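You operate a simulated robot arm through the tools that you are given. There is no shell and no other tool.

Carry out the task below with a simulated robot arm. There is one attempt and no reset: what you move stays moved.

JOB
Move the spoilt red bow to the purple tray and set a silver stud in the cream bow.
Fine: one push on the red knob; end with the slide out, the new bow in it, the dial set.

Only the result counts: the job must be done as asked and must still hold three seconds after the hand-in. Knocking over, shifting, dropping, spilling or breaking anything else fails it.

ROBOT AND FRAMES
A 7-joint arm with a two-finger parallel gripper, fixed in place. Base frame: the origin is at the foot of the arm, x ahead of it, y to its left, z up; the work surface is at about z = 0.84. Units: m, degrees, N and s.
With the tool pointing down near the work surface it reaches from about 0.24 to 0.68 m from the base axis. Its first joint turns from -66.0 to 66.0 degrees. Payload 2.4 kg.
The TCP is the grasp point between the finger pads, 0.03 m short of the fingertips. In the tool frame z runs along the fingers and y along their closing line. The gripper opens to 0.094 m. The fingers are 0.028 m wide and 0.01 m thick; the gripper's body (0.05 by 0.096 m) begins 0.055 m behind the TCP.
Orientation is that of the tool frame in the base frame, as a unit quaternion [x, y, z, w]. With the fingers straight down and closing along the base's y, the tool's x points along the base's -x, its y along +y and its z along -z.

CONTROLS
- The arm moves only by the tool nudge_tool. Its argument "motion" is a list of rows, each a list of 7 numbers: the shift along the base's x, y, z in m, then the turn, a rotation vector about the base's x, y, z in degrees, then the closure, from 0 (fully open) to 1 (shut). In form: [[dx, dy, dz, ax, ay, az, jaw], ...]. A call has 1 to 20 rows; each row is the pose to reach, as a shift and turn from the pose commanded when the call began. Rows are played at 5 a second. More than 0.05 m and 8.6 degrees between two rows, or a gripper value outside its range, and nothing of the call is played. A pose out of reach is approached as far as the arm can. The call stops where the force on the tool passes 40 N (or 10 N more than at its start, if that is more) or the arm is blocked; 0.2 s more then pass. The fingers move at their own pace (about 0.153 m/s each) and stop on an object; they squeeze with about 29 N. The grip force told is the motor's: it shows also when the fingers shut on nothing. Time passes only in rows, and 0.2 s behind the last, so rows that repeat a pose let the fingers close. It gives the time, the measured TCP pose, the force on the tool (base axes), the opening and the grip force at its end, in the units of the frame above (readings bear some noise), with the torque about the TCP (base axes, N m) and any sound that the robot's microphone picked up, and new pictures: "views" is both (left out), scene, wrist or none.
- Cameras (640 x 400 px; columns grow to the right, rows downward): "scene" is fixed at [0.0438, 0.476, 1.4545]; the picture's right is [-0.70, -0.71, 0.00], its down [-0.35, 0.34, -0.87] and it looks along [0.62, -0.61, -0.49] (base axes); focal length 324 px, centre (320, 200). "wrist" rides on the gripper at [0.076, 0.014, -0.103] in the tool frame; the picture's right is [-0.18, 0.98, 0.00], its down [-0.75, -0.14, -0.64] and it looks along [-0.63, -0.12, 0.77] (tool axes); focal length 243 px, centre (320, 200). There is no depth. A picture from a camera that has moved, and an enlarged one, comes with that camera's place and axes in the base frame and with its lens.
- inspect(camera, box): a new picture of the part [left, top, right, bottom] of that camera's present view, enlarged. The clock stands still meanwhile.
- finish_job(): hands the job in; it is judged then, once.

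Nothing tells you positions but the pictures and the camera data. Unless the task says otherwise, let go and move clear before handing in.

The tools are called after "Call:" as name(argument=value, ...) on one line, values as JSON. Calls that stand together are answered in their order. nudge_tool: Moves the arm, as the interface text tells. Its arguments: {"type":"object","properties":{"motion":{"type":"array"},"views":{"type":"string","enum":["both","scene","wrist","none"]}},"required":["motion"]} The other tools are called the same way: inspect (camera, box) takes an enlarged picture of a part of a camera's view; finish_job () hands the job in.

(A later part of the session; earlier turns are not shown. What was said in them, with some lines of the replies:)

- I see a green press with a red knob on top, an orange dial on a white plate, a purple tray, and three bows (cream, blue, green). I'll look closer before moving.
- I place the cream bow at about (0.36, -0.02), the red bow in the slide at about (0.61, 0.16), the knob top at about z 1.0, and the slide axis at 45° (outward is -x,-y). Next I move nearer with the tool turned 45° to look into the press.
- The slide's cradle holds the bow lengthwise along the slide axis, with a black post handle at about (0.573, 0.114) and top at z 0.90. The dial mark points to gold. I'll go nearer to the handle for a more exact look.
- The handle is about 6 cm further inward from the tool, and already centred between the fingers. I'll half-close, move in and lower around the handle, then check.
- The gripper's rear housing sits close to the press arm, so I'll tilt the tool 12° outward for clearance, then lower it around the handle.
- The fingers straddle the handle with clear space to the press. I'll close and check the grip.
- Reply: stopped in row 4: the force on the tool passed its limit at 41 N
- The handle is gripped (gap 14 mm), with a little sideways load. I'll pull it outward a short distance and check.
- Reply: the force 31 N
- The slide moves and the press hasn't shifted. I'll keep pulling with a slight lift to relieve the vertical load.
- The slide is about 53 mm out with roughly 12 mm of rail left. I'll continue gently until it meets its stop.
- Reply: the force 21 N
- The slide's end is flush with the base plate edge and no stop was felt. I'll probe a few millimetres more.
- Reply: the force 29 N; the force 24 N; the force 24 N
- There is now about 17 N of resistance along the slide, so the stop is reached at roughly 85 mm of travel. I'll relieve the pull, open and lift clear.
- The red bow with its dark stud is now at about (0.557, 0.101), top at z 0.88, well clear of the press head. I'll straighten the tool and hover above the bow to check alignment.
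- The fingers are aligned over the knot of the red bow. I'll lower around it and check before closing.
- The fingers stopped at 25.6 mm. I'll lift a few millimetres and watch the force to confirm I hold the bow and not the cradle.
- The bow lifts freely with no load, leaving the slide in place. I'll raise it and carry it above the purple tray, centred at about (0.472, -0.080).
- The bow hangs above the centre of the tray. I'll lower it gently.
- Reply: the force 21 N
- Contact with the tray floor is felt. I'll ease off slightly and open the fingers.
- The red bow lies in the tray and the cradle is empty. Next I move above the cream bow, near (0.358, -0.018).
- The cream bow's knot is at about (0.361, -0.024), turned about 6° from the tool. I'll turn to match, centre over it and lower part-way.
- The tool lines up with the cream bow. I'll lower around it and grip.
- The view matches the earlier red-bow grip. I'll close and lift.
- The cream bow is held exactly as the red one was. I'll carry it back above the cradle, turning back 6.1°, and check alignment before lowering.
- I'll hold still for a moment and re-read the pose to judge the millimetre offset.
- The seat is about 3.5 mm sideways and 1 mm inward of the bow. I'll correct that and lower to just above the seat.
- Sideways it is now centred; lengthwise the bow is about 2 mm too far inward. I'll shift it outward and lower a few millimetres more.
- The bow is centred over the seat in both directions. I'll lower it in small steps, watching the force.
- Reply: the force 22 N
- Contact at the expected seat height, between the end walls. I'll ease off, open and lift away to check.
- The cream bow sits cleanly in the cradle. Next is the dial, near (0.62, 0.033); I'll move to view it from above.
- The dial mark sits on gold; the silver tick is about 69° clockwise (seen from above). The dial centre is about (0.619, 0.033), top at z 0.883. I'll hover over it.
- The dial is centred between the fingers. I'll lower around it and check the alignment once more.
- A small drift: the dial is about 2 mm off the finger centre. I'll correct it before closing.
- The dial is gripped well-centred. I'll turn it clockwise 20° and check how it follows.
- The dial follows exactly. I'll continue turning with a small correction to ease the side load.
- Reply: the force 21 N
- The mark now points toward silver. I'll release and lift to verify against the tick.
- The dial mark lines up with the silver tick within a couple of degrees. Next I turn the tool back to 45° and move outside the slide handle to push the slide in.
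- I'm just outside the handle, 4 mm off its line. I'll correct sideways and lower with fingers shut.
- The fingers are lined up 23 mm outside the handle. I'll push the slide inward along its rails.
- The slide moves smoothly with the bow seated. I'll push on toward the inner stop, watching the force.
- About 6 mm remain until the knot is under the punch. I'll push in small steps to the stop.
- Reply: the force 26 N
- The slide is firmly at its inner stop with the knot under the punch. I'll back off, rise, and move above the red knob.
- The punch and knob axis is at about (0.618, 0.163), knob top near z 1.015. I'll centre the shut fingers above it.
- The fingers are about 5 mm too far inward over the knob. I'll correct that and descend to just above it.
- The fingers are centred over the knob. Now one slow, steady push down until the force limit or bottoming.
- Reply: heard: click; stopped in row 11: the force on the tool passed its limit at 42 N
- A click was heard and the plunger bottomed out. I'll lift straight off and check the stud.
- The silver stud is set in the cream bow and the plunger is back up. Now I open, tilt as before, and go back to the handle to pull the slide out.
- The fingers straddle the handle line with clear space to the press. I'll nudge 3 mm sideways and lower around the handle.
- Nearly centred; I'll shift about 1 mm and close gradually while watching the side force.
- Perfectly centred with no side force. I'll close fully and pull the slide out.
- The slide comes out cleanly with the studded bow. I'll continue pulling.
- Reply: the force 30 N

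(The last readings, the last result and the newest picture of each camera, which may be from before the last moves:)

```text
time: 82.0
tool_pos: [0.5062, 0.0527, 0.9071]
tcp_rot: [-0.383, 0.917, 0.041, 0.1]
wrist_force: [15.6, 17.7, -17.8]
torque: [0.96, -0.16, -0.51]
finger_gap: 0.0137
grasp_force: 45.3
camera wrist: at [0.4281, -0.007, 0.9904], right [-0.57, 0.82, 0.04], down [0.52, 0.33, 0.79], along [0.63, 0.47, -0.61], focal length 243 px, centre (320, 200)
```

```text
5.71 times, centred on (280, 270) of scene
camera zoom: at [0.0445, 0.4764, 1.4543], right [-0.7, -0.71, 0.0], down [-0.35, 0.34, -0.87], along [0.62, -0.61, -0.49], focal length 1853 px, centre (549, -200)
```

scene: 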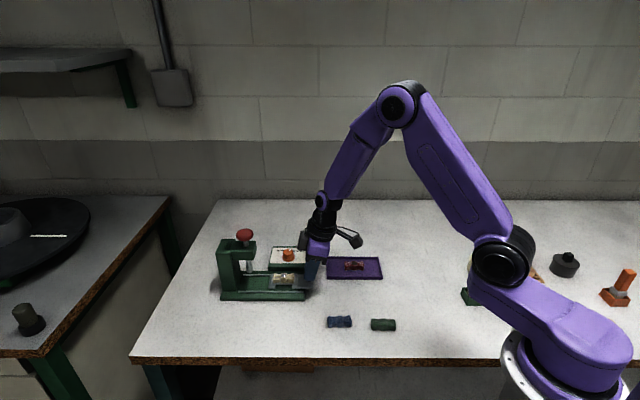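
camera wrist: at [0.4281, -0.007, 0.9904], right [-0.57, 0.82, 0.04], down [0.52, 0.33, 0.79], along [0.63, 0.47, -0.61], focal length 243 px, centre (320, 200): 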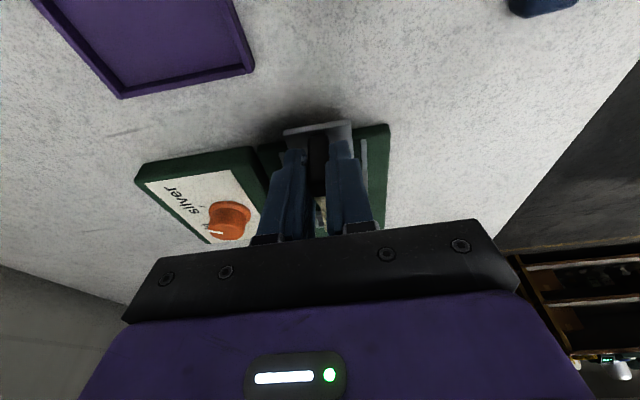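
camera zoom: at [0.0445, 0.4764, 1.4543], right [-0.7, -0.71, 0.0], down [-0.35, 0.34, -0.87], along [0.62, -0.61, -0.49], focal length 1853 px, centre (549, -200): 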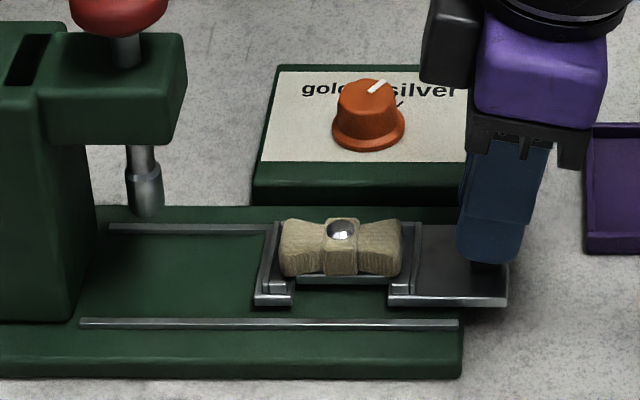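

The slide is at its outer stop again, with the silver-studded cream bow in it. I'll relieve the load, release and lift clear.

Call:
nudge_tool(motion=[[0.001, 0.001, -0.0005, 0, 0, 0, 1], [0.001, 0.001, -0.0005, 0, 0, 0, 0.85], [0.001, 0.001, -0.0005, 0, 0, 0, 0.65], [0.001, 0.001, -0.0005, 0, 0, 0, 0.5], [0.001, 0.001, 0.0, 0, 0, 0, 0.5], [0.001, 0.001, 0.02, 0, 0, 0, 0.5], [0.001, 0.001, 0.05, 0, 0, 0, 0.5], [-0.01, -0.01, 0.09, 0, 0, 0, 0.5], [-0.03, -0.03, 0.12, -4.24, 4.24, 0, 0.5], [-0.05, -0.05, 0.14, -8.48, 8.48, 0, 0.5], [-0.05, -0.05, 0.14, -8.48, 8.48, 0, 0.5]])

Call:
inspect(camera="wrist", box=[220, 70, 420, 230])

Call:
inspect(camera="scene", box=[220, 225, 320, 305])

Call:
inspect(camera="scene", box=[300, 240, 420, 340])

```text
time: 84.3
tool_pos: [0.4546, 0.0014, 1.0468]
tcp_rot: [-0.385, 0.923, 0.001, 0.002]
wrist_force: [-0.2, -0.2, 0.4]
torque: [-0.02, 0.02, -0.01]
finger_gap: 0.0472
grasp_force: 0.1
camera wrist: at [0.3906, -0.045, 1.1489], right [-0.57, 0.82, 0.0], down [0.63, 0.43, 0.64], along [0.53, 0.37, -0.76], focal length 243 px, centre (320, 200)
```

scene: 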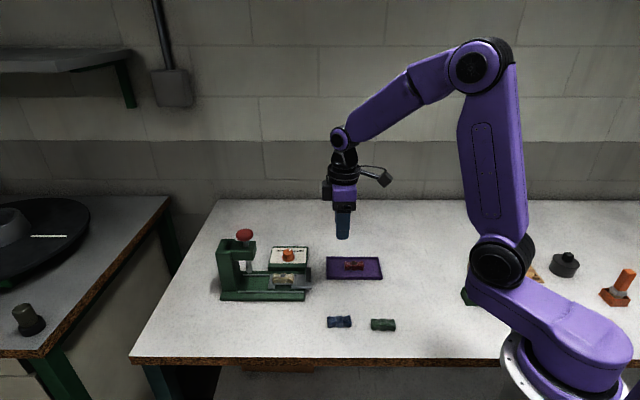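
wrist: 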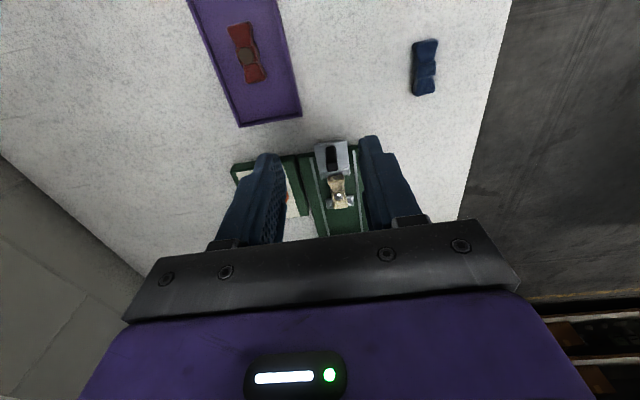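

```text
2.50 times, centred on (320, 150) of wrist
camera zoom: at [0.3906, -0.045, 1.1489], right [-0.57, 0.82, 0.0], down [0.63, 0.43, 0.64], along [0.53, 0.37, -0.76], focal length 606 px, centre (320, 325)
```

zoom: 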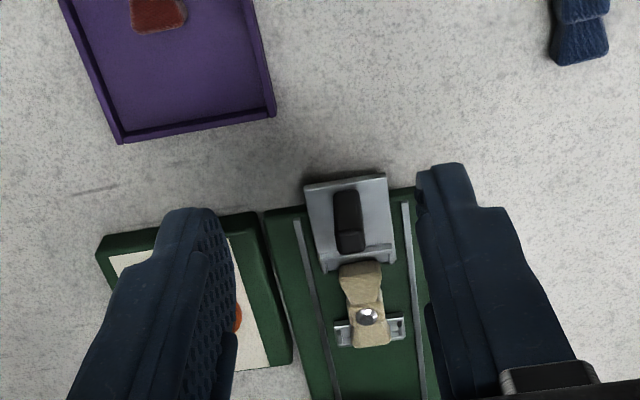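

```text
5.00 times, centred on (270, 265) of scene
camera zoom: at [0.0438, 0.476, 1.4545], right [-0.7, -0.71, 0.0], down [-0.35, 0.34, -0.87], along [0.62, -0.61, -0.49], focal length 1621 px, centre (570, -125)
```

zoom: 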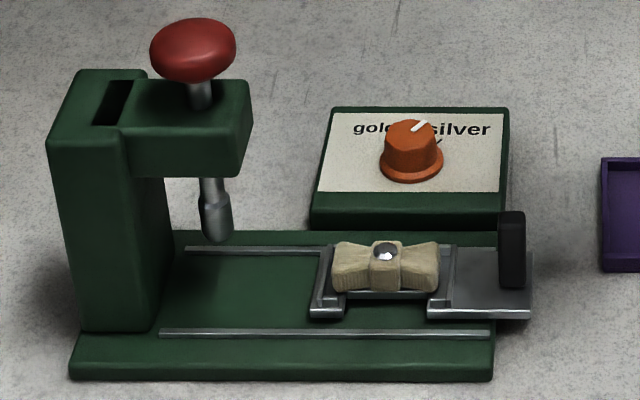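

```text
4.00 times, centred on (360, 290) of scene
camera zoom: at [0.0438, 0.476, 1.4545], right [-0.7, -0.71, 0.0], down [-0.35, 0.34, -0.87], along [0.62, -0.61, -0.49], focal length 1297 px, centre (160, -160)
```

zoom: 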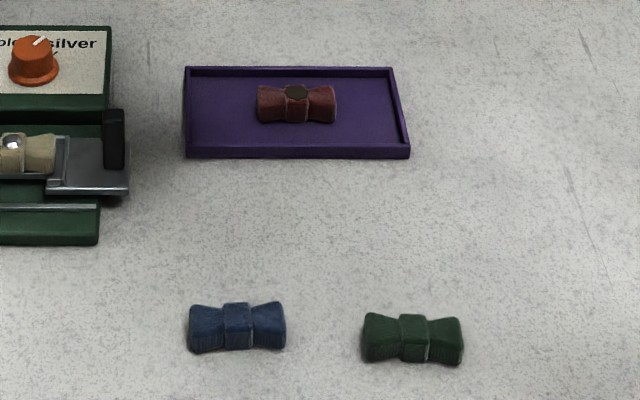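

The red bow is in the purple tray and the cream bow sits in the pulled-out slide with a silver stud. The dial is on silver, the knob was pushed once, and everything else is undisturbed with the arm clear. I'm handing in.

Call:
finish_job()

```text
The job is handed in.
```

I finished the job and handed it in; no verdict came back with the hand-in. This is what the last pictures before hand-in showed:

- **Red bow:** it lies in the purple tray, near the centre.
- **Cream bow:** it is in the slide with a silver stud set in its knot.
- **Red knob:** I pushed it once, heard one click, and it came back up.
- **Slide:** it is pulled out to its outer stop.
- **Dial:** it points at silver. By my measurement it is within about 3 degrees of the tick, and I left it there rather than grip it again.
- **Everything else:** the blue and green bows, the tray and the press look unmoved. The gripper is open and clear.

When I first gripped the slide handle it was slightly off centre, and the side load briefly reached 41 N. The press did not shift in the pictures afterwards.
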